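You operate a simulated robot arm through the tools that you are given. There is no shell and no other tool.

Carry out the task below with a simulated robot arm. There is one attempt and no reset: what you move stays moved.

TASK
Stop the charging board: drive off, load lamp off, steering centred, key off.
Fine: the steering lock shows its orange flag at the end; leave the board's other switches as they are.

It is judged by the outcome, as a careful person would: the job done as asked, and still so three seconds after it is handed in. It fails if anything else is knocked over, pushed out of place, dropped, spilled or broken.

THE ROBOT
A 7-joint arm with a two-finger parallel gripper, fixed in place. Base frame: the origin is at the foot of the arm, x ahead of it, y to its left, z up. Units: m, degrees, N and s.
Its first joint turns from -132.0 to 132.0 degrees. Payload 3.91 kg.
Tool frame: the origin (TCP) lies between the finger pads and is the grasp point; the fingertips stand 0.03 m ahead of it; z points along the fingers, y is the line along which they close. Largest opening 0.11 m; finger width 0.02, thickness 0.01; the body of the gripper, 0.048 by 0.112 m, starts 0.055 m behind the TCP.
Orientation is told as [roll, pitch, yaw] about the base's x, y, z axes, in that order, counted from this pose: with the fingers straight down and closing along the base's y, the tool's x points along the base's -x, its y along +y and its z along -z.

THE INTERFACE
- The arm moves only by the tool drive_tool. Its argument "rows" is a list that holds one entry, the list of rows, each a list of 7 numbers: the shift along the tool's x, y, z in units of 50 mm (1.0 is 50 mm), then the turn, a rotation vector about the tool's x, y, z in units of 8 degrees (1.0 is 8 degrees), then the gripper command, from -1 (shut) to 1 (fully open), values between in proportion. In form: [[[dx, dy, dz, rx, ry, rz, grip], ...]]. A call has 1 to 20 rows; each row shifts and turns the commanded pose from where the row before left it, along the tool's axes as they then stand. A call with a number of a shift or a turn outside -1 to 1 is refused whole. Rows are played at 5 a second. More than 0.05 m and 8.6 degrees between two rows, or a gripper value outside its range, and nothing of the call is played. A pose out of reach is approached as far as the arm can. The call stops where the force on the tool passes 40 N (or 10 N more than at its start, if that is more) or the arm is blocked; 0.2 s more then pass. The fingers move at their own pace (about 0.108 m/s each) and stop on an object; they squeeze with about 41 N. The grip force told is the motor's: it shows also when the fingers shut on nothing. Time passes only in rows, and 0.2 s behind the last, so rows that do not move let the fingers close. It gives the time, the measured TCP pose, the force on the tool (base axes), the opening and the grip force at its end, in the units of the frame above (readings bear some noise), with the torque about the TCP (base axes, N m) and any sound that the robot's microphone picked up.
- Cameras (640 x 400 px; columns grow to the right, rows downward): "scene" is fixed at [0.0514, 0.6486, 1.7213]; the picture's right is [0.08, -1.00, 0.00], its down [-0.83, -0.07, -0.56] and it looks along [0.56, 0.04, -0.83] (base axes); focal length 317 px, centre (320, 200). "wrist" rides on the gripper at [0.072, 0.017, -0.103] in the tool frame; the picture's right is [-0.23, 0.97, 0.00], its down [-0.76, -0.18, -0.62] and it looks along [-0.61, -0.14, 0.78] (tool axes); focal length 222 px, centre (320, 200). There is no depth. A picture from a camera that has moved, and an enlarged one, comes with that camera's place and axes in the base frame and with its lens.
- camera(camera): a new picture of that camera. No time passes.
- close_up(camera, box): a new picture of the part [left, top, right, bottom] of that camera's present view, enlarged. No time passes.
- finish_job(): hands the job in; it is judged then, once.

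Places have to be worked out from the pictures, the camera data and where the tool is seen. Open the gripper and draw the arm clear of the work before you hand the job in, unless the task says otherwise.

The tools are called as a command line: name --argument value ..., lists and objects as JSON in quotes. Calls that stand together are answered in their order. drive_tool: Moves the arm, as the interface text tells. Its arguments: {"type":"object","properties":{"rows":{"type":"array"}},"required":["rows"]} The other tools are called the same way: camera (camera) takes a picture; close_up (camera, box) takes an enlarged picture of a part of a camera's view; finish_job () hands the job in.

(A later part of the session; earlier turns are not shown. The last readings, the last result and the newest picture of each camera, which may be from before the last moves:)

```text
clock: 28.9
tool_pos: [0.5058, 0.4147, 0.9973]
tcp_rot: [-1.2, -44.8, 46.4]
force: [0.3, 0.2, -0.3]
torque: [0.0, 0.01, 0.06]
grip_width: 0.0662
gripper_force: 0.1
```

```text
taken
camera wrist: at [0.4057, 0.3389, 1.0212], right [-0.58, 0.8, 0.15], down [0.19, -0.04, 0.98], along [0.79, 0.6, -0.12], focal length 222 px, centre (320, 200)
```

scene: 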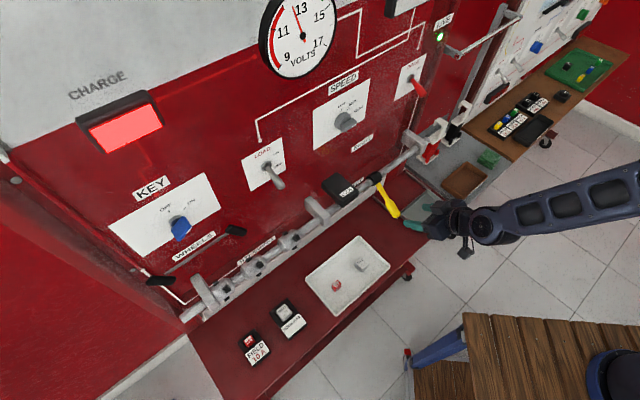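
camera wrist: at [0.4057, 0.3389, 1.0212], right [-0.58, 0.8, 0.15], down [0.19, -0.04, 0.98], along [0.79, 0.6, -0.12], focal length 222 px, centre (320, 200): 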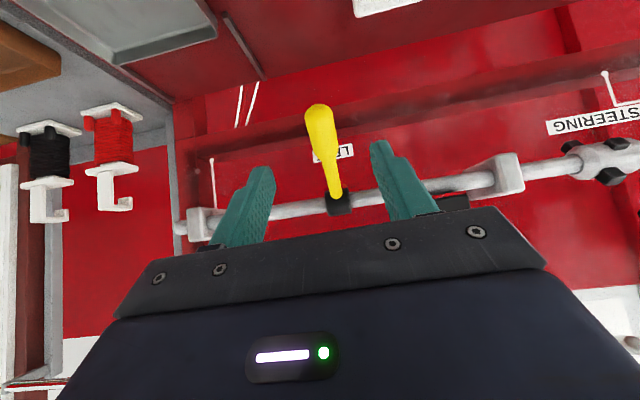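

The fingers straddle the line of the lever (TCP s=0.064, lever s≈0.062). The lever runs from the collar at (n' 0.8185, z 0.993) to its tip at (0.718, 0.917). I'll slide in so the pads sit about 95 mm out from the shaft.

drive_tool --rows '[[[-0.148, 0.013, 0.72, 0, 0, 0, 0.2], [-0.148, 0.013, 0.72, 0, 0, 0, 0.2], [-0.148, 0.013, 0.72, 0, 0, 0, 0.2], [0, 0, 0, 0, 0, 0, 0.2]]]'

camera --camera "wrist"

close_up --camera "scene" --box '[310, 140, 470, 260]'

```text
clock: 29.9
tool_pos: [0.5684, 0.4793, 0.9368]
tcp_rot: [-1.2, -45.0, 46.4]
force: [-0.2, -0.3, 0.1]
torque: [0.03, 0.01, -0.01]
grip_width: 0.0664
gripper_force: 0.0
```

```text
taken
camera wrist: at [0.4685, 0.4039, 0.9598], right [-0.58, 0.8, 0.15], down [0.19, -0.04, 0.98], along [0.79, 0.6, -0.12], focal length 222 px, centre (320, 200)
```

wrist: 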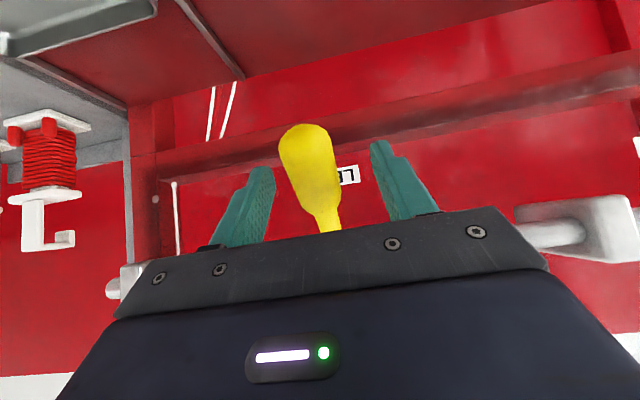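

```text
3.33 times, centred on (390, 200) of scene
camera zoom: at [0.0514, 0.6486, 1.7213], right [0.08, -1.0, 0.0], down [-0.83, -0.07, -0.56], along [0.56, 0.04, -0.83], focal length 1057 px, centre (87, 200)
```

zoom: 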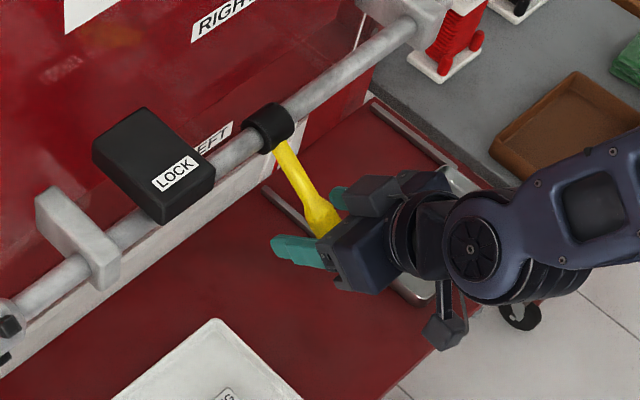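

The handle sits between the two fingers. I'll close on it.

drive_tool --rows '[[[0, 0, 0, 0, 0, 0, -1], [0, 0, 0, 0, 0, 0, -1], [0, 0, 0, 0, 0, 0, -1]]]'

close_up --camera "scene" --box '[310, 140, 470, 260]'

camera --camera "wrist"

```text
clock: 30.7
tool_pos: [0.5697, 0.4784, 0.9366]
tcp_rot: [-1.2, -45.0, 46.2]
force: [13.4, -13.8, 0.7]
torque: [0.13, 0.22, -0.78]
grip_width: 0.0264
gripper_force: 44.9
```

```text
3.33 times, centred on (390, 200) of scene
camera zoom: at [0.0514, 0.6486, 1.7213], right [0.08, -1.0, 0.0], down [-0.83, -0.07, -0.56], along [0.56, 0.04, -0.83], focal length 1057 px, centre (87, 200)
```

zoom: 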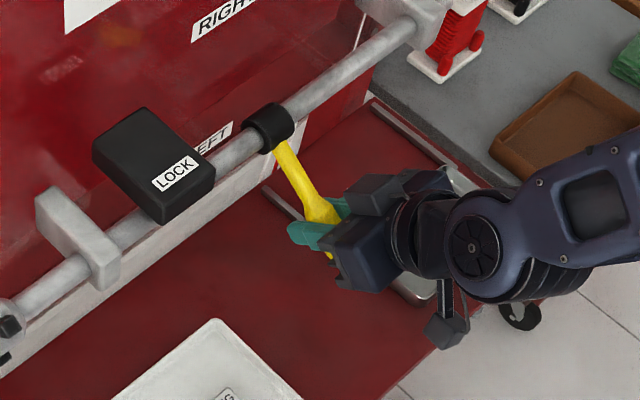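

```text
taken
camera wrist: at [0.4696, 0.4027, 0.9598], right [-0.58, 0.8, 0.15], down [0.19, -0.04, 0.98], along [0.79, 0.6, -0.12], focal length 222 px, centre (320, 200)
```

wrist: 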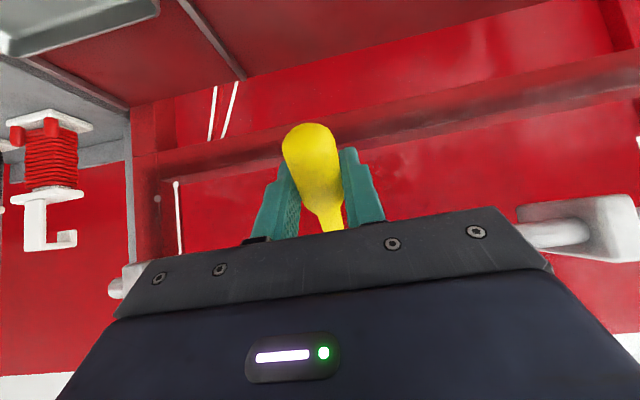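

I have a grip on the handle (26 mm opening), with about 19 N of sideways load because it's 2–3 mm off-centre. I'll shift a little to relieve that, then start swinging the lever up about the shaft axis, turning the tool with it.

drive_tool --rows '[[[0, -0.05, 0, 0, 0, 0, -1], [-0.03, 0, -0.13, 0, 0.5, 0, -1], [-0.03, 0, -0.13, 0, 0.5, 0, -1], [0, 0, 0, 0, 0, 0, -1]]]'

close_up --camera "scene" --box '[310, 140, 470, 260]'

close_up --camera "scene" --box '[130, 180, 280, 310]'

```text
clock: 31.7
tool_pos: [0.5654, 0.4741, 0.9482]
tcp_rot: [-1.2, -36.9, 46.3]
force: [9.9, -2.8, -10.9]
torque: [-0.61, 1.01, -0.34]
grip_width: 0.0269
gripper_force: 44.9
```

```text
3.33 times, centred on (390, 200) of scene
camera zoom: at [0.0514, 0.6486, 1.7213], right [0.08, -1.0, 0.0], down [-0.83, -0.07, -0.56], along [0.56, 0.04, -0.83], focal length 1057 px, centre (87, 200)
```

zoom: 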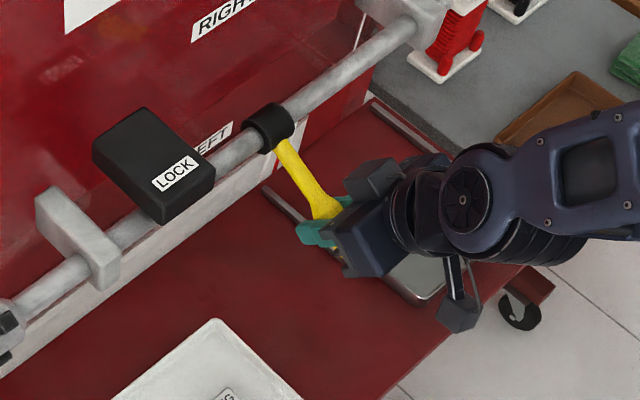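

```text
3.08 times, centred on (205, 245) of scene
camera zoom: at [0.0514, 0.6486, 1.7213], right [0.08, -1.0, 0.0], down [-0.83, -0.07, -0.56], along [0.56, 0.04, -0.83], focal length 976 px, centre (674, 62)
```

zoom: 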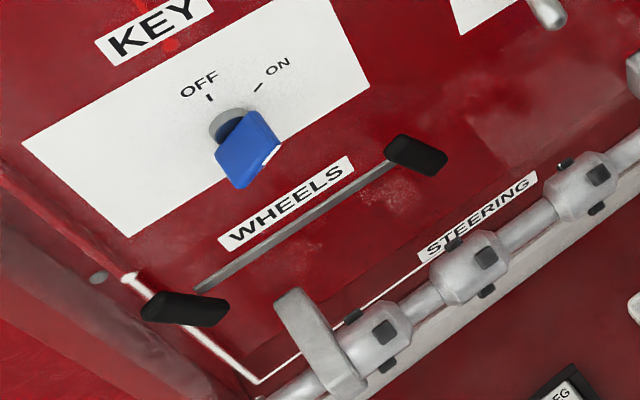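

The lever is swinging up with about 11 N of resistance, and the wheels are turning with it. It's now about 28° below horizontal, so I'll continue another 16°.

drive_tool --rows '[[[-0.03, 0, -0.13, 0, 0.5, 0, -1], [-0.03, 0, -0.13, 0, 0.5, 0, -1], [-0.03, 0, -0.13, 0, 0.5, 0, -1], [-0.03, 0, -0.13, 0, 0.5, 0, -1], [0, 0, 0, 0, 0, 0, -1]]]'

close_up --camera "scene" --box '[310, 140, 470, 260]'

close_up --camera "scene" --box '[130, 180, 280, 310]'

```text
clock: 32.9
tool_pos: [0.5609, 0.4684, 0.9746]
tcp_rot: [-1.0, -21.0, 45.9]
force: [-2.3, -10.2, 3.6]
torque: [0.36, -0.3, -0.53]
grip_width: 0.0268
gripper_force: 45.5
```

```text
3.33 times, centred on (390, 200) of scene
camera zoom: at [0.0514, 0.6486, 1.7213], right [0.08, -1.0, 0.0], down [-0.83, -0.07, -0.56], along [0.56, 0.04, -0.83], focal length 1057 px, centre (87, 200)
```

zoom: 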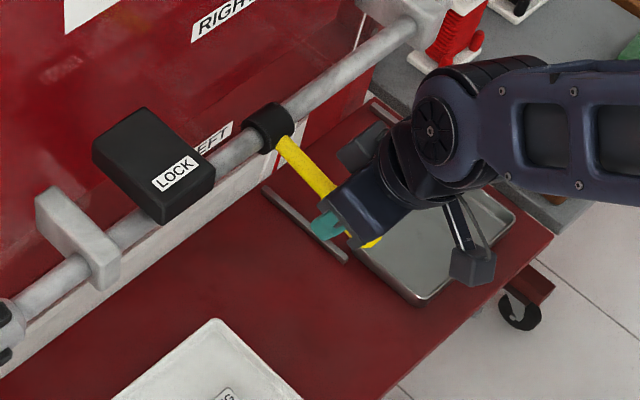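

```text
3.08 times, centred on (205, 245) of scene
camera zoom: at [0.0514, 0.6486, 1.7213], right [0.08, -1.0, 0.0], down [-0.83, -0.07, -0.56], along [0.56, 0.04, -0.83], focal length 976 px, centre (674, 62)
```

zoom: 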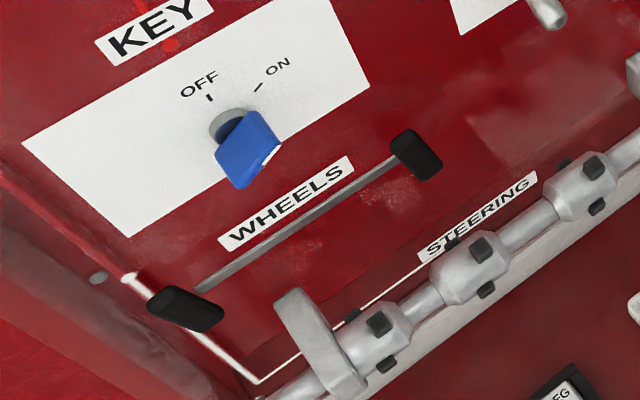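

The lever is now about 12° below horizontal and the wheels are coming upright. I'll add another 9° and then measure.

drive_tool --rows '[[[-0.03, 0, -0.13, 0, 0.5, 0, -1], [-0.03, 0, -0.13, 0, 0.5, 0, -1], [0, 0, 0, 0, 0, 0, -1], [0, 0, 0, 0, 0, 0, -1]]]'

close_up --camera "scene" --box '[310, 140, 470, 260]'

close_up --camera "scene" --box '[130, 220, 270, 310]'

camera --camera "wrist"

```text
clock: 33.9
tool_pos: [0.5594, 0.4668, 0.9878]
tcp_rot: [-1.0, -13.1, 45.7]
force: [-2.2, 4.3, 10.5]
torque: [0.57, -0.44, -0.52]
grip_width: 0.0269
gripper_force: 45.0
```

```text
3.33 times, centred on (390, 200) of scene
camera zoom: at [0.0514, 0.6486, 1.7213], right [0.08, -1.0, 0.0], down [-0.83, -0.07, -0.56], along [0.56, 0.04, -0.83], focal length 1057 px, centre (87, 200)
```

zoom: 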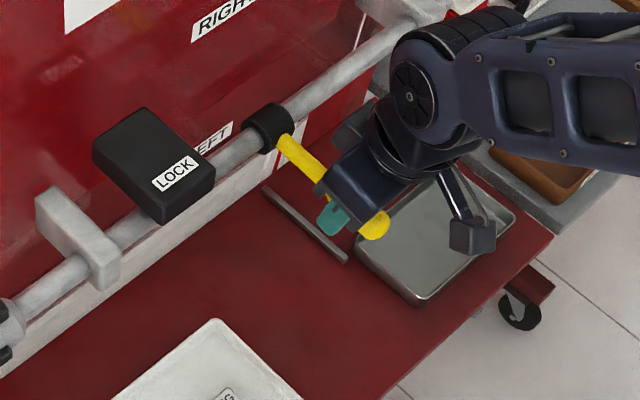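

```text
4.44 times, centred on (200, 265) of scene
camera zoom: at [0.0514, 0.6486, 1.7213], right [0.08, -1.0, 0.0], down [-0.83, -0.07, -0.56], along [0.56, 0.04, -0.83], focal length 1409 px, centre (853, -89)
```

zoom: 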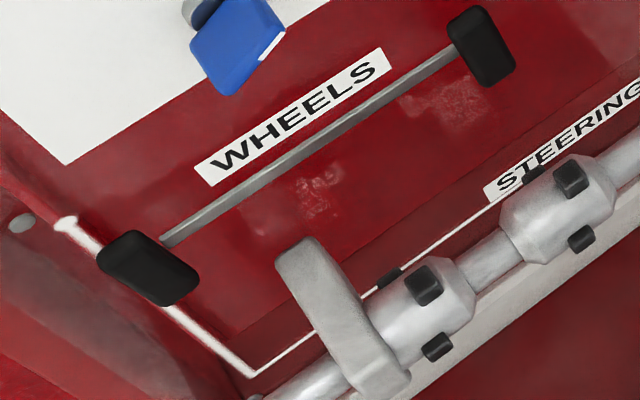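

```text
taken
camera wrist: at [0.4798, 0.4141, 1.0733], right [-0.54, 0.84, 0.04], down [0.54, 0.31, 0.78], along [0.65, 0.44, -0.62], focal length 222 px, centre (320, 200)
```

wrist: 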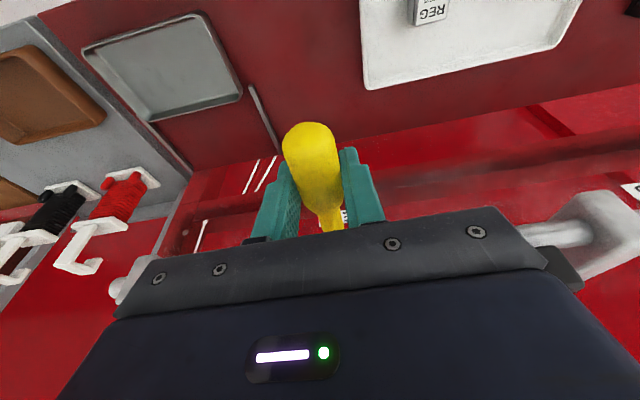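

The lever is about 4–5° short of horizontal and the wheels show a similar tilt. The force has reversed, so the lever now seems to be pulled towards a centre detent. I'll give it another 4.5° and re-measure.

drive_tool --rows '[[[-0.033, 0, -0.145, 0, 0.55, 0, -1], [0, 0, 0, 0, 0, 0, -1], [0, 0, 0, 0, 0, 0, -1]]]'

close_up --camera "scene" --box '[310, 140, 470, 260]'

close_up --camera "scene" --box '[130, 220, 270, 310]'

```text
clock: 34.7
tool_pos: [0.5601, 0.4664, 0.9934]
tcp_rot: [-0.8, -8.6, 45.6]
force: [-1.1, 14.0, 13.5]
torque: [0.97, -0.92, -0.55]
grip_width: 0.0269
gripper_force: 44.8
```

```text
3.33 times, centred on (390, 200) of scene
camera zoom: at [0.0514, 0.6486, 1.7213], right [0.08, -1.0, 0.0], down [-0.83, -0.07, -0.56], along [0.56, 0.04, -0.83], focal length 1057 px, centre (87, 200)
```

zoom: 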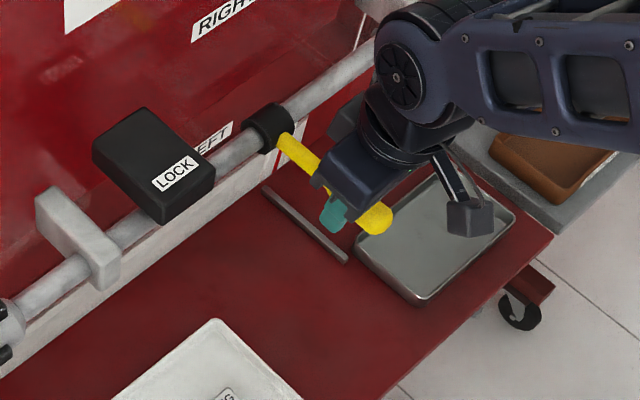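

```text
4.44 times, centred on (200, 265) of scene
camera zoom: at [0.0514, 0.6486, 1.7213], right [0.08, -1.0, 0.0], down [-0.83, -0.07, -0.56], along [0.56, 0.04, -0.83], focal length 1409 px, centre (853, -89)
```

zoom: 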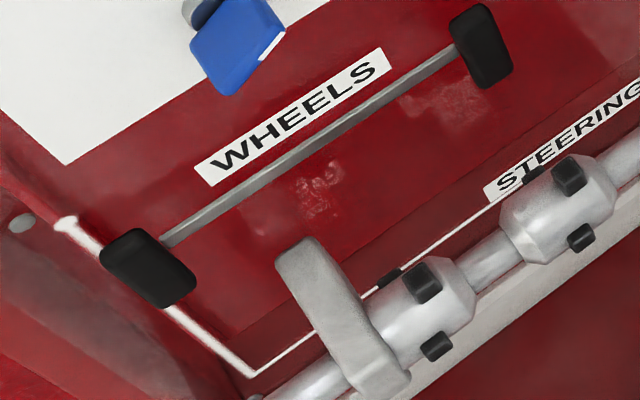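

By wheel and lever measurement the steering is within about 1–2° of centre. The grip is carrying internal stress, though, so I'll open the fingers and see where the lever settles.

drive_tool --rows '[[[0, 0, 0, 0, 0, 0, 0.2], [0, 0, 0, 0, 0, 0, 0.2], [0, 0, 0, 0, 0, 0, 0.2]]]'

close_up --camera "scene" --box '[310, 140, 470, 260]'

close_up --camera "scene" --box '[130, 220, 270, 310]'

camera --camera "wrist"

```text
clock: 35.5
tool_pos: [0.5596, 0.4672, 0.9944]
tcp_rot: [-0.9, -8.5, 45.7]
force: [-0.2, 0.0, -0.2]
torque: [-0.01, 0.0, -0.02]
grip_width: 0.0657
gripper_force: 0.0
```

```text
3.33 times, centred on (390, 200) of scene
camera zoom: at [0.0514, 0.6486, 1.7213], right [0.08, -1.0, 0.0], down [-0.83, -0.07, -0.56], along [0.56, 0.04, -0.83], focal length 1057 px, centre (87, 200)
```

zoom: 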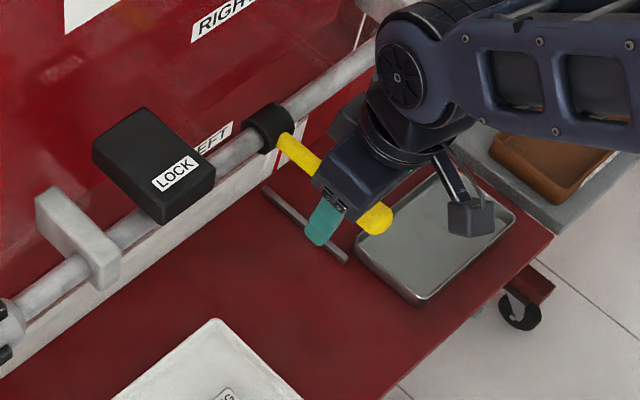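

```text
4.44 times, centred on (200, 265) of scene
camera zoom: at [0.0514, 0.6486, 1.7213], right [0.08, -1.0, 0.0], down [-0.83, -0.07, -0.56], along [0.56, 0.04, -0.83], focal length 1409 px, centre (853, -89)
```

zoom: 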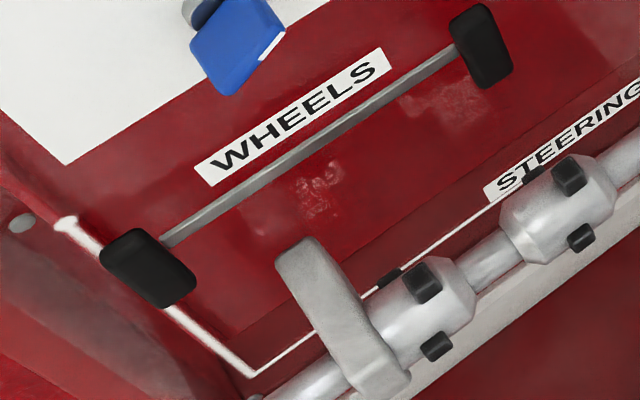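

```text
taken
camera wrist: at [0.485, 0.4182, 1.0866], right [-0.54, 0.84, 0.02], down [0.58, 0.35, 0.73], along [0.61, 0.41, -0.68], focal length 222 px, centre (320, 200)
```

wrist: 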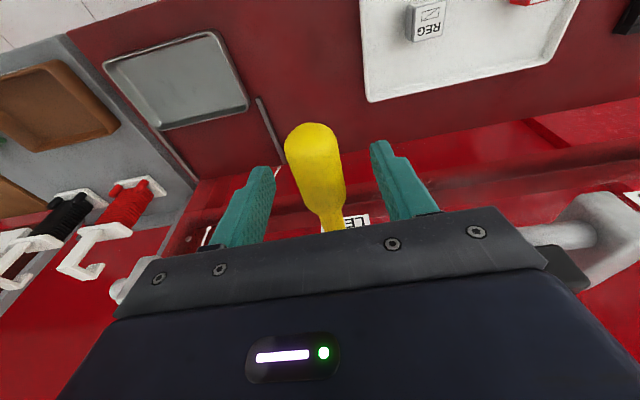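

The lever and wheels stayed put when released. I'll withdraw straight along the tool axis to get an unobstructed look at the lever and the LOCK box.

drive_tool --rows '[[[0, 0, -0.6, 0, 0, 0, 0.2], [0, 0, -0.9, 0, 0, 0, 0.2], [0, 0, -0.9, 0, 0, 0, 0.2], [0, 0, -0.9, 0, 0, 0, 0.2], [0, 0, -0.9, 0, 0, 0, 0.2]]]'

close_up --camera "scene" --box '[310, 140, 470, 260]'

camera --camera "wrist"

camera --camera "scene"

```text
clock: 36.7
tool_pos: [0.5379, 0.4469, 1.2013]
tcp_rot: [-1.0, -8.5, 45.7]
force: [-0.5, 1.1, -0.3]
torque: [-0.03, -0.02, 0.0]
grip_width: 0.0662
gripper_force: 0.1
```

```text
3.33 times, centred on (390, 200) of scene
camera zoom: at [0.0514, 0.6486, 1.7213], right [0.08, -1.0, 0.0], down [-0.83, -0.07, -0.56], along [0.56, 0.04, -0.83], focal length 1057 px, centre (87, 200)
```

zoom: 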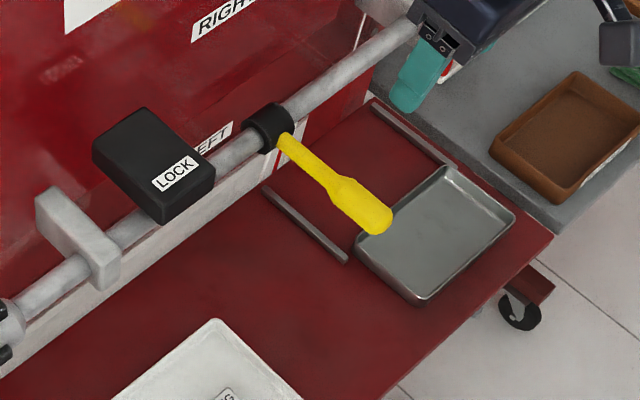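

```text
taken
camera wrist: at [0.4624, 0.3985, 1.2939], right [-0.54, 0.84, 0.02], down [0.58, 0.36, 0.73], along [0.61, 0.4, -0.68], focal length 222 px, centre (320, 200)
```

wrist: 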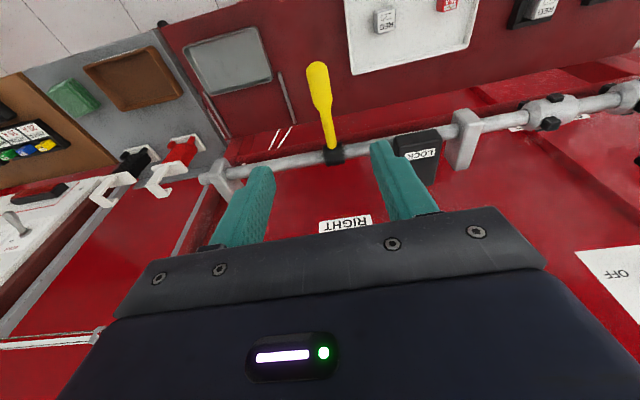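

```text
taken
```

scene: 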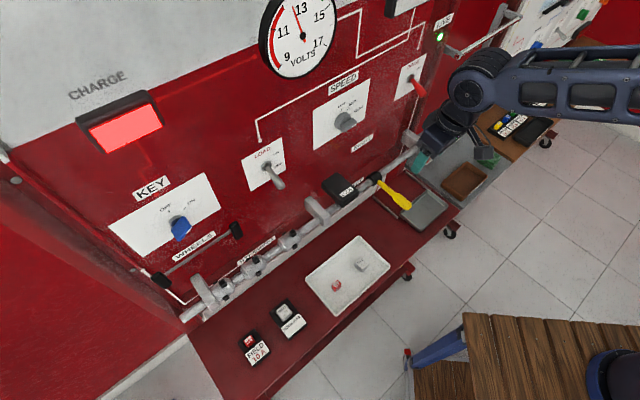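

Triangulating the lever now gives a tip at z≈0.997 and a collar at z≈0.998, so it's horizontal to within about 1°. I'll zoom in to double-check it and the wheels before moving to the key.

close_up --camera "wrist" --box '[280, 50, 450, 180]'

close_up --camera "scene" --box '[130, 210, 260, 300]'

close_up --camera "scene" --box '[310, 160, 420, 230]'

```text
3.08 times, centred on (365, 115) of wrist
camera zoom: at [0.4624, 0.3985, 1.2939], right [-0.54, 0.84, 0.02], down [0.58, 0.36, 0.73], along [0.61, 0.4, -0.68], focal length 684 px, centre (182, 462)
```

zoom: 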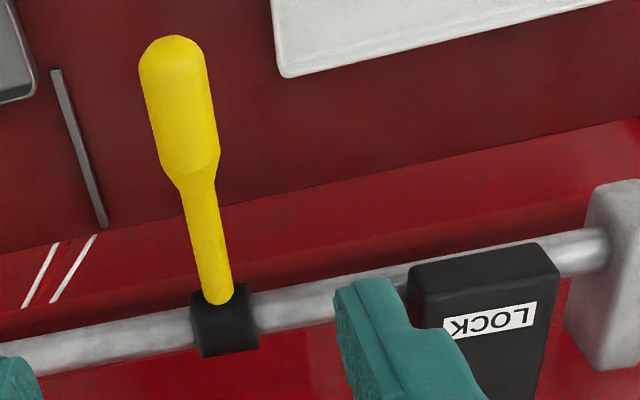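

```text
4.44 times, centred on (195, 255) of scene
camera zoom: at [0.0514, 0.6486, 1.7213], right [0.08, -1.0, 0.0], down [-0.83, -0.07, -0.56], along [0.56, 0.04, -0.83], focal length 1409 px, centre (876, -44)
```

zoom: 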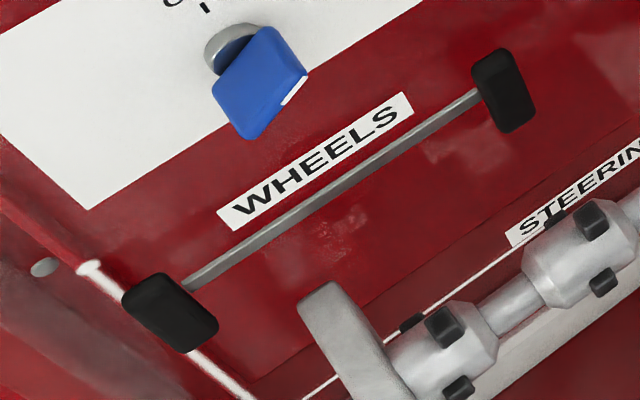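

```text
5.71 times, centred on (365, 195) of scene
camera zoom: at [0.0514, 0.6486, 1.7213], right [0.08, -1.0, 0.0], down [-0.83, -0.07, -0.56], along [0.56, 0.04, -0.83], focal length 1812 px, centre (63, 229)
```

zoom: 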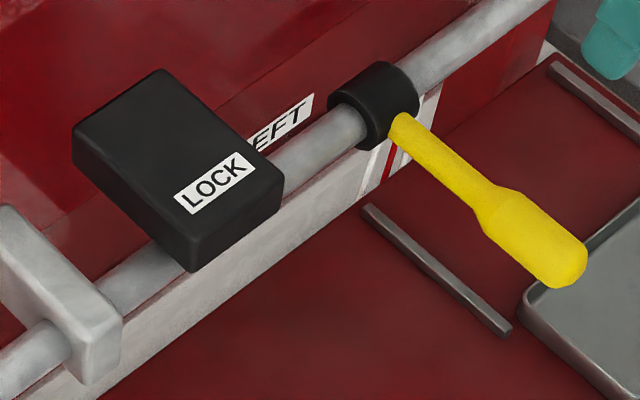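

Lever and wheels both read centred to about 1°. Next is the key, so I'll level the tool again in steps and work over to the left side.

drive_tool --rows '[[[0, 0, -0.3, 0, -1, 0, -1], [0, 0, -0.3, 0, -1, 0, -1], [0, 0, -0.3, 0, -1, 0, -1], [0, 0, -0.2, 0, -1, 0, -1], [0, 0, -0.2, 0, -1, 0, -1], [0, 0, 0, 0, 0, 0, -1]]]'

```text
clock: 38.1
tool_pos: [0.5165, 0.4297, 1.2622]
tcp_rot: [-1.3, -48.6, 46.5]
force: [-0.5, -0.6, 0.1]
torque: [0.0, 0.01, 0.05]
grip_width: 0.0001
gripper_force: 38.1
```

That tracked without trouble. I'll level the remaining ~41° while drifting left.

drive_tool --rows '[[[0, 0.5, 0, 0, -1, 0, -1], [0, 0.5, 0, 0, -1, 0, -1], [0, 0.5, 0, 0, -1, 0, -1], [0, 0.5, 0, 0, -1, 0, -1], [0, 0.5, 0, 0, -1, 0, -1], [0, 0, 0, 0, -0.18, 0, -1], [0, 0, 0, 0, 0, 0, -1]]]'

camera --camera "wrist"

```text
clock: 39.7
tool_pos: [0.435, 0.5102, 1.2592]
tcp_rot: [-21.8, -86.5, 66.7]
force: [-0.1, 0.7, 0.0]
torque: [-0.05, -0.03, -0.02]
grip_width: 0.0
gripper_force: 37.8
out of reach, approached as far as the arm can: row 2
```

```text
taken
camera wrist: at [0.3484, 0.4458, 1.1923], right [-0.68, 0.7, 0.2], down [-0.3, -0.52, 0.8], along [0.67, 0.49, 0.56], focal length 222 px, centre (320, 200)
```

wrist: 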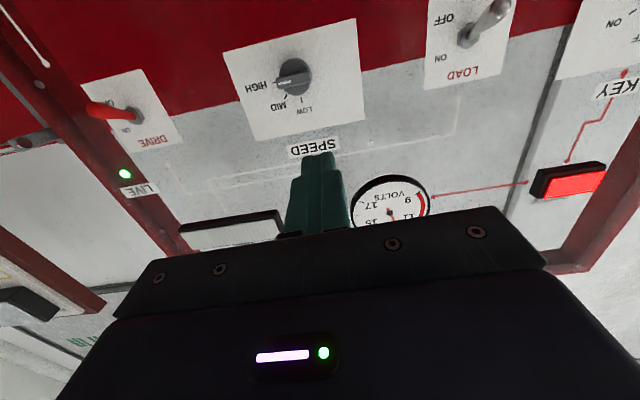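

The tool is level to about 3° and the load lamp is confirmed dark. I'll trim the pitch and traverse left to a standoff in front of the key, opening the fingers to about 70 mm.

drive_tool --rows '[[[0, 0, 0, 0, -0.4, 0, -1], [0, 0.942, 0.06, 0, 0, 0, -1], [0, 0.942, 0.06, 0, 0, 0, -1], [0, 0.942, 0.06, 0, 0, 0, -1], [0, 0.942, 0.06, 0, 0, 0, -1], [0, 0.942, 0.06, 0, 0, 0, 0.27], [0, 0.942, 0.06, 0, 0, 0, 0.27], [0, 0.942, 0.06, 0, 0, 0, 0.27], [0, 0.942, 0.06, 0, 0, 0, 0.27], [0, 0, 0, 0, 0, 0, 0.27]]]'

camera --camera "wrist"

camera --camera "scene"

```text
clock: 41.9
tool_pos: [0.1866, 0.7924, 1.2509]
tcp_rot: [-84.3, -88.8, 129.3]
force: [0.1, -0.7, -0.4]
torque: [-0.01, 0.02, 0.05]
grip_width: 0.0699
gripper_force: 0.0
```

```text
taken
camera wrist: at [0.1022, 0.7317, 1.1787], right [-0.69, 0.69, 0.2], down [-0.33, -0.55, 0.77], along [0.65, 0.46, 0.61], focal length 222 px, centre (320, 200)
```

wrist: 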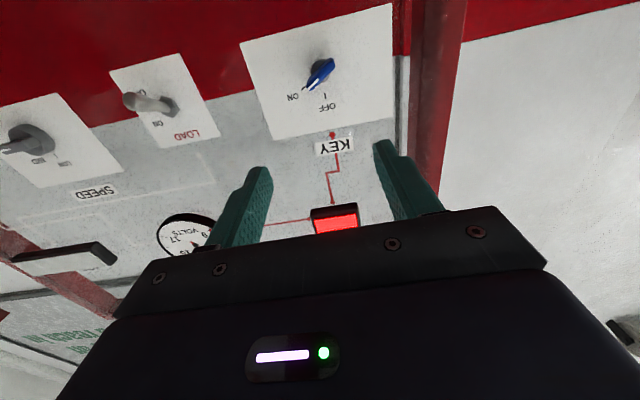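

```text
taken
```

scene: 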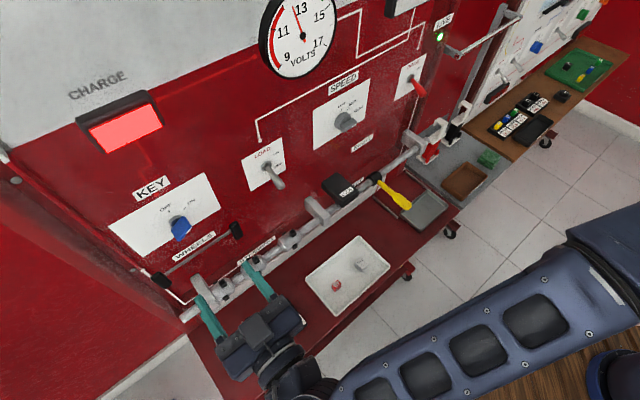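

The TCP is at n'=0.692, s=−0.428, z=1.251, and the key is in view. I'll zoom in to locate its axis and the bow's angle.

close_up --camera "wrist" --box '[260, 20, 380, 120]'

```text
4.00 times, centred on (320, 70) of wrist
camera zoom: at [0.1022, 0.7317, 1.1787], right [-0.69, 0.69, 0.2], down [-0.33, -0.55, 0.77], along [0.65, 0.46, 0.61], focal length 888 px, centre (320, 720)
```

zoom: 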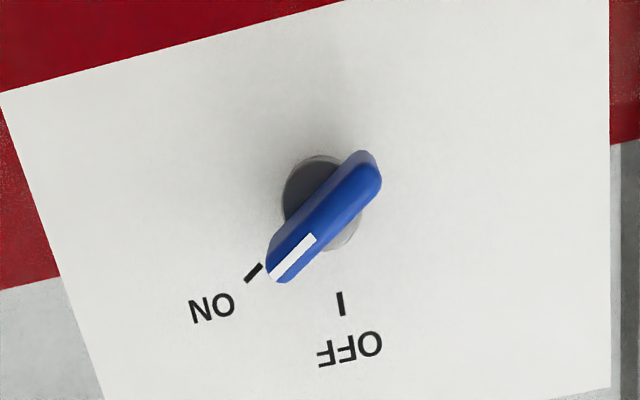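

The key axis is at s≈−0.434, z≈1.220, and the bow sits 57–58° clockwise of OFF, about 33 mm long with its outer edge at n'≈0.845. I'll roll the tool clockwise at the standoff so the fingers close across the bow, checking reach as I go.

drive_tool --rows '[[[0, 0, 0, 0, 0, 1, 0.27], [0, 0, 0, 0, 0, 1, 0.27], [0, 0, 0, 0, 0, 1, 0.27], [0, 0, 0, 0, 0, 1, 0.27]]]'

```text
clock: 42.9
tool_pos: [0.187, 0.794, 1.2493]
tcp_rot: [89.7, -59.2, -44.8]
force: [0.3, 0.8, -1.0]
torque: [0.02, -0.03, -0.02]
grip_width: 0.0698
gripper_force: 0.1
```

32° of roll done with no reach problem. I'll continue to about 57°.

drive_tool --rows '[[[0, 0, 0, 0, 0, 1, 0.27], [0, 0, 0, 0, 0, 1, 0.27], [0, 0, 0, 0, 0, 1, 0.27], [0, 0, 0, 0, 0, 0.25, 0.27]]]'

camera --camera "wrist"

close_up --camera "scene" --box '[100, 150, 340, 330]'

```text
clock: 43.9
tool_pos: [0.1878, 0.7925, 1.25]
tcp_rot: [89.9, -33.2, -45.0]
force: [-1.0, 0.4, 0.6]
torque: [-0.06, 0.01, -0.03]
grip_width: 0.0702
gripper_force: 0.1
```

```text
taken
camera wrist: at [0.0636, 0.7705, 1.2255], right [-0.24, 0.24, 0.94], down [0.08, -0.96, 0.27], along [0.97, 0.14, 0.21], focal length 222 px, centre (320, 200)
```

wrist: 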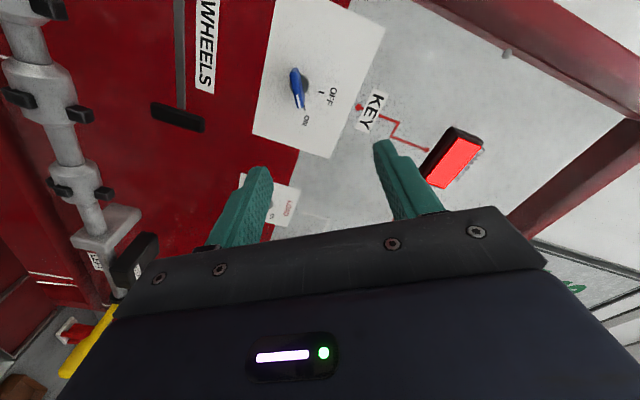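

```text
2.22 times, centred on (220, 240) of scene
camera zoom: at [0.0514, 0.6486, 1.7213], right [0.08, -1.0, 0.0], down [-0.83, -0.07, -0.56], along [0.56, 0.04, -0.83], focal length 705 px, centre (542, 111)
```

zoom: 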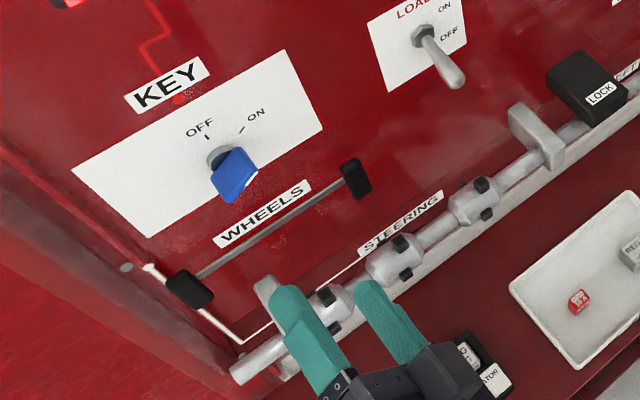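

The roll is exact: the fingers now close perpendicular to the bow. I'll shift onto the key axis (s=−0.434, z=1.219) at the standoff, then verify alignment from the wrist view.

drive_tool --rows '[[[0.45, -0.45, 0, 0, 0, 0, 0.27], [0, 0, 0.9, 0, 0, 0, 0.27], [0, 0, 0, 0, 0, 0, 0.27]]]'

camera --camera "wrist"

close_up --camera "scene" --box '[120, 180, 280, 300]'

```text
clock: 44.7
tool_pos: [0.2162, 0.8302, 1.2203]
tcp_rot: [89.8, -33.3, -45.0]
force: [1.1, 0.3, 0.9]
torque: [0.0, 0.01, 0.0]
grip_width: 0.07
gripper_force: 0.0
```

```text
taken
camera wrist: at [0.0925, 0.8073, 1.1956], right [-0.24, 0.25, 0.94], down [0.08, -0.96, 0.27], along [0.97, 0.14, 0.21], focal length 222 px, centre (320, 200)
```

wrist: 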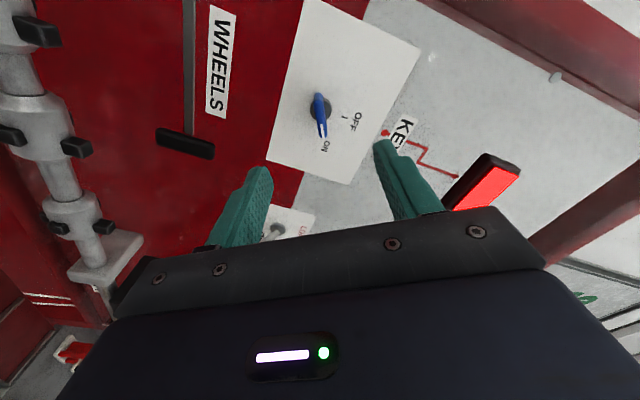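

```text
3.33 times, centred on (200, 240) of scene
camera zoom: at [0.0514, 0.6486, 1.7213], right [0.08, -1.0, 0.0], down [-0.83, -0.07, -0.56], along [0.56, 0.04, -0.83], focal length 1057 px, centre (720, 67)
```

zoom: 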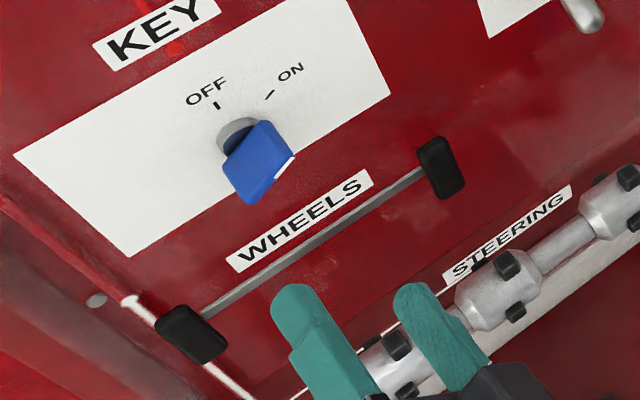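

The TCP reads n'=0.740, s=−0.434, z=1.220, and the bow looks lined up between the fingers. I'll zoom in to check the centring.

close_up --camera "wrist" --box '[270, 70, 370, 150]'

```text
5.00 times, centred on (320, 110) of wrist
camera zoom: at [0.0925, 0.8073, 1.1956], right [-0.24, 0.25, 0.94], down [0.08, -0.96, 0.27], along [0.97, 0.14, 0.21], focal length 1111 px, centre (320, 650)
```

zoom: 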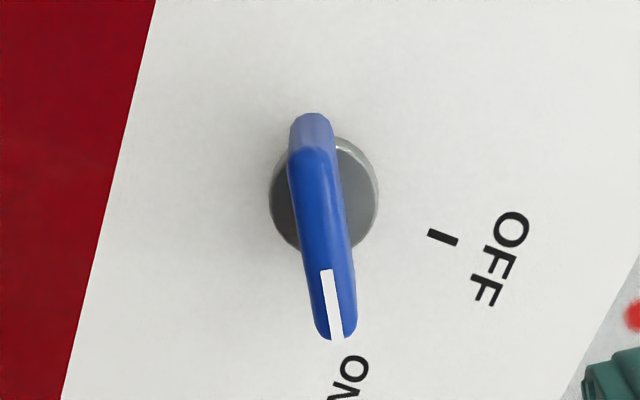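

The bow is centred within about 4 mm along the blade and 2 mm across it, with a 4° angle mismatch. I'll trim those offsets and advance so the pads straddle the bow, with the fingertips stopping about 2 cm short of the panel.

drive_tool --rows '[[[0.08, 0.03, 0.4, 0, 0, 0.4, 0.27], [0, 0, 0.8, 0, 0, 0, 0.27], [0, 0, 0.5, 0, 0, 0, 0.27], [0, 0, 0.3, 0, 0, 0, 0.27], [0, 0, 0, 0, 0, 0, 0.27]]]'

camera --camera "wrist"

close_up --camera "scene" --box '[120, 180, 280, 300]'

```text
clock: 45.9
tool_pos: [0.2825, 0.9032, 1.218]
tcp_rot: [89.8, -30.1, -45.0]
force: [0.1, 0.1, 0.1]
torque: [-0.02, 0.02, -0.01]
grip_width: 0.0699
gripper_force: 0.0
```

```text
taken
camera wrist: at [0.1588, 0.8817, 1.1976], right [-0.2, 0.21, 0.96], down [0.09, -0.97, 0.23], along [0.97, 0.13, 0.18], focal length 222 px, centre (320, 200)
```

wrist: 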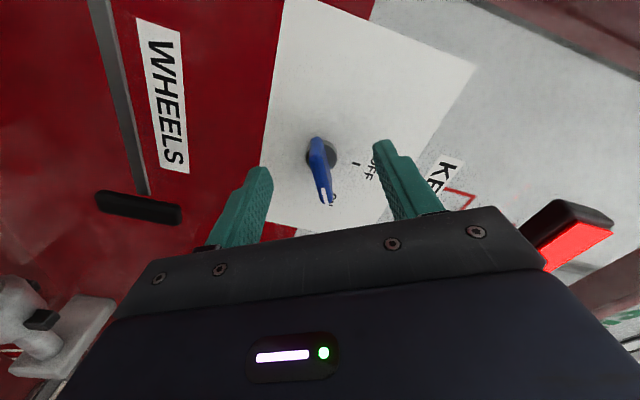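

```text
3.33 times, centred on (200, 240) of scene
camera zoom: at [0.0514, 0.6486, 1.7213], right [0.08, -1.0, 0.0], down [-0.83, -0.07, -0.56], along [0.56, 0.04, -0.83], focal length 1057 px, centre (720, 67)
```

zoom: 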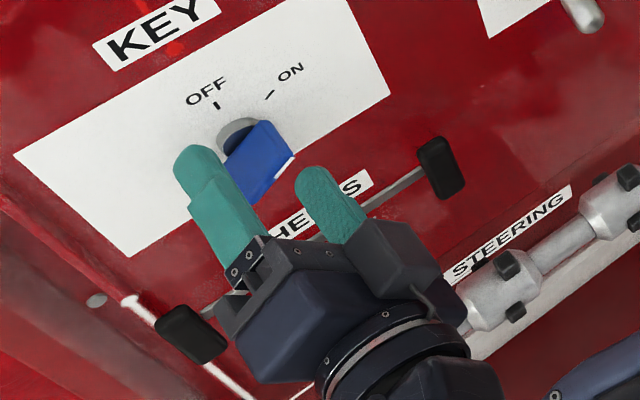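

The bow sits between the fingers, with the TCP at n'=0.838. I'll close on it.

drive_tool --rows '[[[0, 0, 0, 0, 0, 0, -1], [0, 0, 0, 0, 0, 0, -1], [0, 0, 0, 0, 0, 0, -1]]]'

camera --camera "wrist"

close_up --camera "scene" --box '[120, 180, 280, 300]'

```text
clock: 46.7
tool_pos: [0.2823, 0.9029, 1.2181]
tcp_rot: [89.9, -30.1, -45.0]
force: [0.8, 1.6, 0.2]
torque: [0.21, -0.19, 0.28]
grip_width: 0.0089
gripper_force: 45.0
```

```text
taken
camera wrist: at [0.1586, 0.8816, 1.1976], right [-0.2, 0.21, 0.96], down [0.09, -0.97, 0.23], along [0.97, 0.13, 0.18], focal length 222 px, centre (320, 200)
```

wrist: 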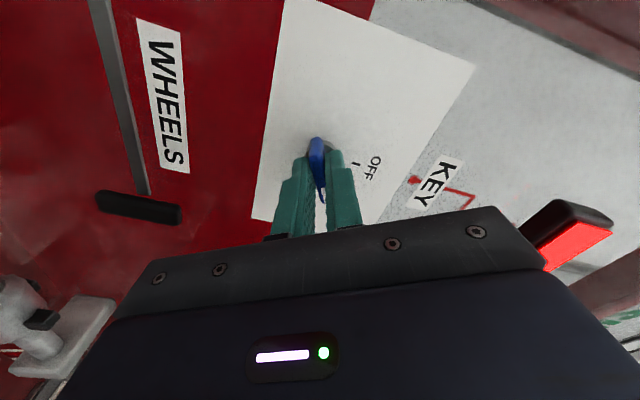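

```text
3.33 times, centred on (200, 240) of scene
camera zoom: at [0.0514, 0.6486, 1.7213], right [0.08, -1.0, 0.0], down [-0.83, -0.07, -0.56], along [0.56, 0.04, -0.83], focal length 1057 px, centre (720, 67)
```

zoom: 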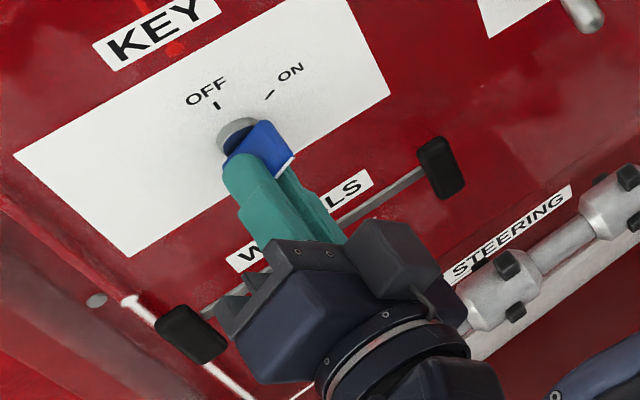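

I have a firm grip on the 9 mm bow with negligible side load. I'll turn counter-clockwise towards OFF, starting with about 32°.

drive_tool --rows '[[[0, 0, 0, 0, 0, -1, -1], [0, 0, 0, 0, 0, -1, -1], [0, 0, 0, 0, 0, -1, -1], [0, 0, 0, 0, 0, -1, -1]]]'

close_up --camera "scene" --box '[120, 180, 280, 300]'

```text
clock: 47.7
tool_pos: [0.284, 0.9024, 1.2158]
tcp_rot: [89.6, -62.3, -44.9]
force: [5.6, -24.8, -10.2]
torque: [0.84, -0.69, -0.65]
grip_width: 0.0088
gripper_force: 44.7
```

```text
3.33 times, centred on (200, 240) of scene
camera zoom: at [0.0514, 0.6486, 1.7213], right [0.08, -1.0, 0.0], down [-0.83, -0.07, -0.56], along [0.56, 0.04, -0.83], focal length 1057 px, centre (720, 67)
```

zoom: 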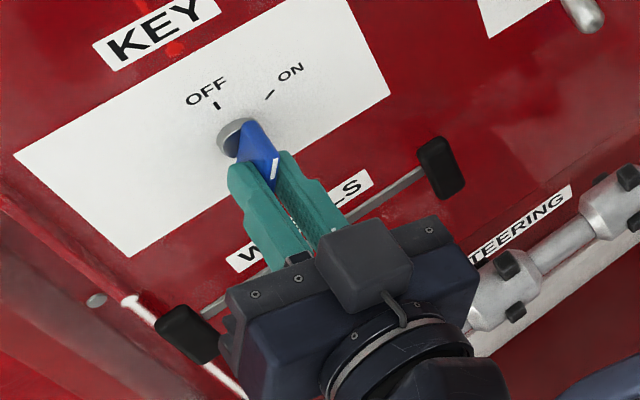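

The key is turning, with about 27 N of side load because the tool axis is a few mm off the key axis. I'll shift 3 mm right and 3 mm down to relieve it, then check.

drive_tool --rows '[[[0.025, -0.08, -0.02, 0, 0, 0, -1], [0, 0, 0, 0, 0, 0, -1]]]'

```text
clock: 48.4
tool_pos: [0.2843, 0.9018, 1.2155]
tcp_rot: [90.1, -62.1, -44.9]
force: [2.0, 15.2, -1.2]
torque: [0.05, -0.06, 0.08]
grip_width: 0.0089
gripper_force: 45.3
stopped in row 2: the force on the tool passed its limit at 42 N (the readings are from after the stop); the commanded pose is now the measured one
```

The force limit tripped, and the command reset to the measured pose relieved most of the load. I'll go on turning in smaller steps and watch the force.

drive_tool --rows '[[[0, 0, 0, 0, 0, -0.6, -1], [0, 0, 0, 0, 0, -0.6, -1]]]'

close_up --camera "scene" --box '[120, 180, 280, 300]'

```text
clock: 49.0
tool_pos: [0.2852, 0.9021, 1.2167]
tcp_rot: [90.1, -71.7, -45.1]
force: [6.7, 3.3, -3.0]
torque: [-0.38, 0.4, 0.16]
grip_width: 0.0089
gripper_force: 45.1
```

```text
3.33 times, centred on (200, 240) of scene
camera zoom: at [0.0514, 0.6486, 1.7213], right [0.08, -1.0, 0.0], down [-0.83, -0.07, -0.56], along [0.56, 0.04, -0.83], focal length 1057 px, centre (720, 67)
```

zoom: 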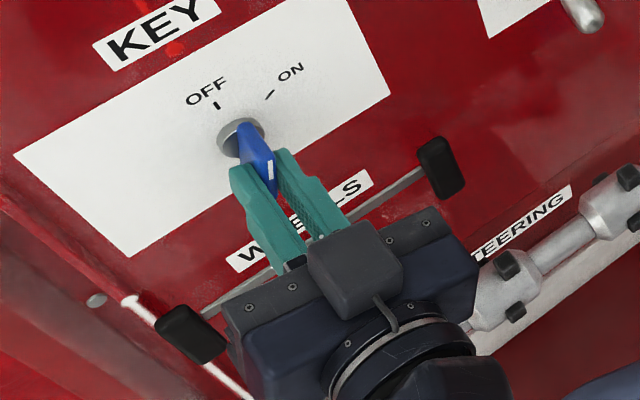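

The force is down to about 8 N, and the bow is roughly 18° short of OFF. I'll continue turning.

drive_tool --rows '[[[0, 0, 0, 0, 0, -0.6, -1], [0, 0, 0, 0, 0, -0.6, -1], [0, 0, 0, 0, 0, -0.6, -1]]]'

close_up --camera "scene" --box '[120, 180, 280, 300]'

camera --camera "scene"

```text
clock: 49.8
tool_pos: [0.2848, 0.9004, 1.2156]
tcp_rot: [90.8, -86.1, -45.6]
force: [11.3, -12.0, -10.4]
torque: [0.05, 0.06, -0.25]
grip_width: 0.009
gripper_force: 45.4
```

```text
3.33 times, centred on (200, 240) of scene
camera zoom: at [0.0514, 0.6486, 1.7213], right [0.08, -1.0, 0.0], down [-0.83, -0.07, -0.56], along [0.56, 0.04, -0.83], focal length 1057 px, centre (720, 67)
```

zoom: 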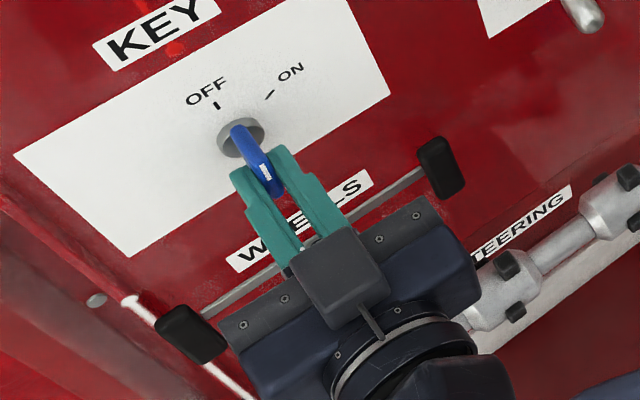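

```text
taken
```

scene: 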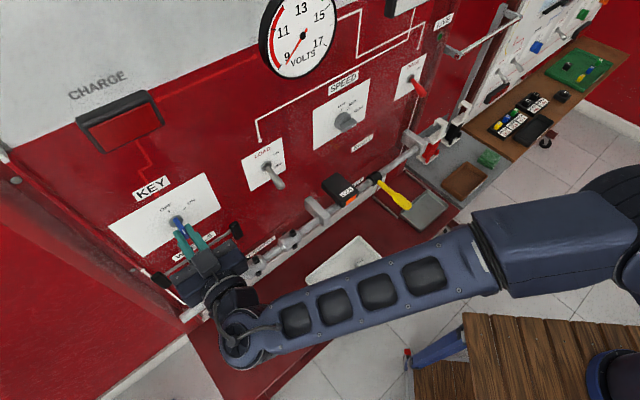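

The charge lamp went out, the voltmeter dropped to zero, and orange now shows at the LOCK box. I'll finish the last ~4° to sit the key squarely on OFF and check the flag.

drive_tool --rows '[[[0, -0.04, 0, 0, 0, -0.45, -1], [0, 0, 0, 0, 0, 0, -1]]]'

close_up --camera "scene" --box '[120, 180, 280, 300]'

close_up --camera "scene" --box '[310, 150, 430, 240]'

```text
clock: 50.4
tool_pos: [0.2852, 0.9003, 1.217]
tcp_rot: [99.8, -89.7, -54.9]
force: [8.8, 18.8, -8.5]
torque: [-0.16, 0.12, 0.04]
grip_width: 0.0087
gripper_force: 44.9
```

```text
3.33 times, centred on (200, 240) of scene
camera zoom: at [0.0514, 0.6486, 1.7213], right [0.08, -1.0, 0.0], down [-0.83, -0.07, -0.56], along [0.56, 0.04, -0.83], focal length 1057 px, centre (720, 67)
```

zoom: 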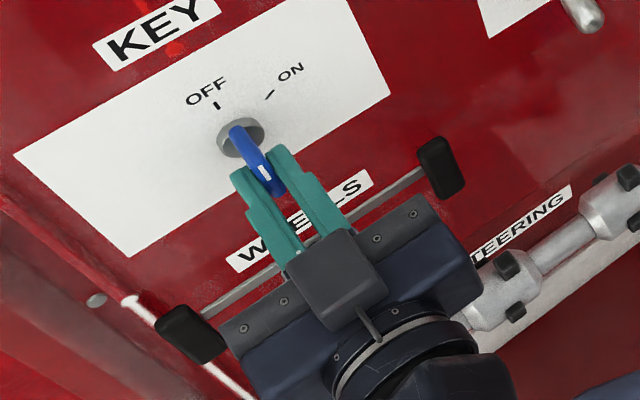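

```text
4.44 times, centred on (370, 195) of scene
camera zoom: at [0.0514, 0.6486, 1.7213], right [0.08, -1.0, 0.0], down [-0.83, -0.07, -0.56], along [0.56, 0.04, -0.83], focal length 1409 px, centre (98, 222)
```

zoom: 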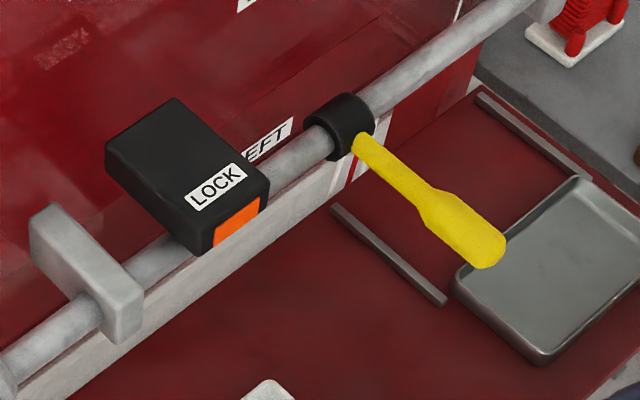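

The orange flag is clearly showing on the LOCK box and the key is upright at OFF. I'll open the fingers and back straight away from the key.

drive_tool --rows '[[[0, 0, 0, 0, 0, 0, 0.27], [0, 0, 0, 0, 0, 0, 0.27], [0, 0, 0, 0, 0, 0, 0.27], [0, 0, -0.5, 0, 0, 0, 0.27], [0, 0, -0.8, 0, 0, 0, 0.27], [0, 0, -0.8, 0, 0, 0, 0.27], [0, 0, -0.8, 0, 0, 0, 0.27]]]'

camera --camera "scene"

camera --camera "wrist"

close_up --camera "scene" --box '[120, 180, 280, 300]'

```text
clock: 52.0
tool_pos: [0.1833, 0.7959, 1.2169]
tcp_rot: [95.9, -89.7, -50.8]
force: [0.6, 0.4, -1.0]
torque: [0.08, -0.02, 0.0]
grip_width: 0.0702
gripper_force: 0.1
```

```text
taken
```

scene: 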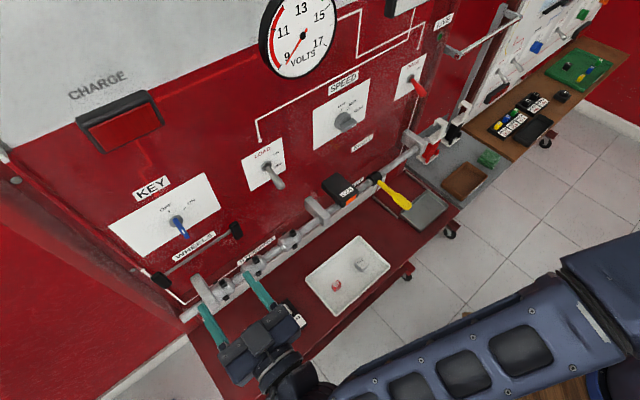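

```text
taken
camera wrist: at [0.0973, 0.7376, 1.1455], right [-0.69, 0.69, 0.23], down [-0.31, -0.57, 0.76], along [0.66, 0.45, 0.61], focal length 222 px, centre (320, 200)
```

wrist: 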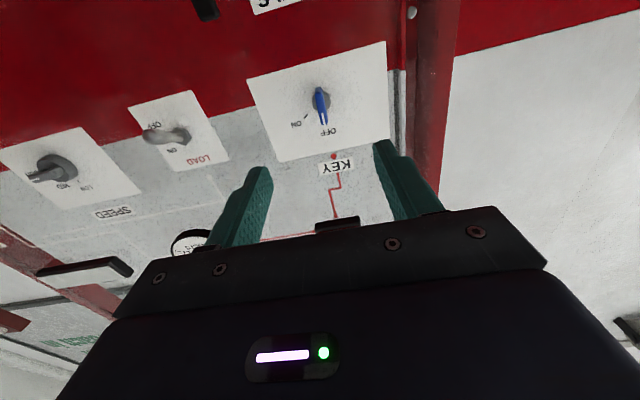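

```text
3.33 times, centred on (200, 240) of scene
camera zoom: at [0.0514, 0.6486, 1.7213], right [0.08, -1.0, 0.0], down [-0.83, -0.07, -0.56], along [0.56, 0.04, -0.83], focal length 1057 px, centre (720, 67)
```

zoom: 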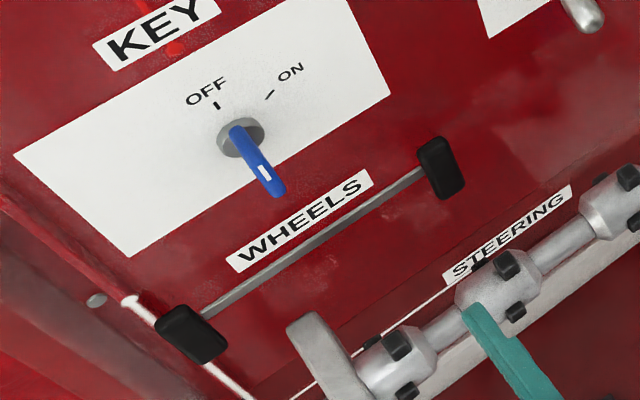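

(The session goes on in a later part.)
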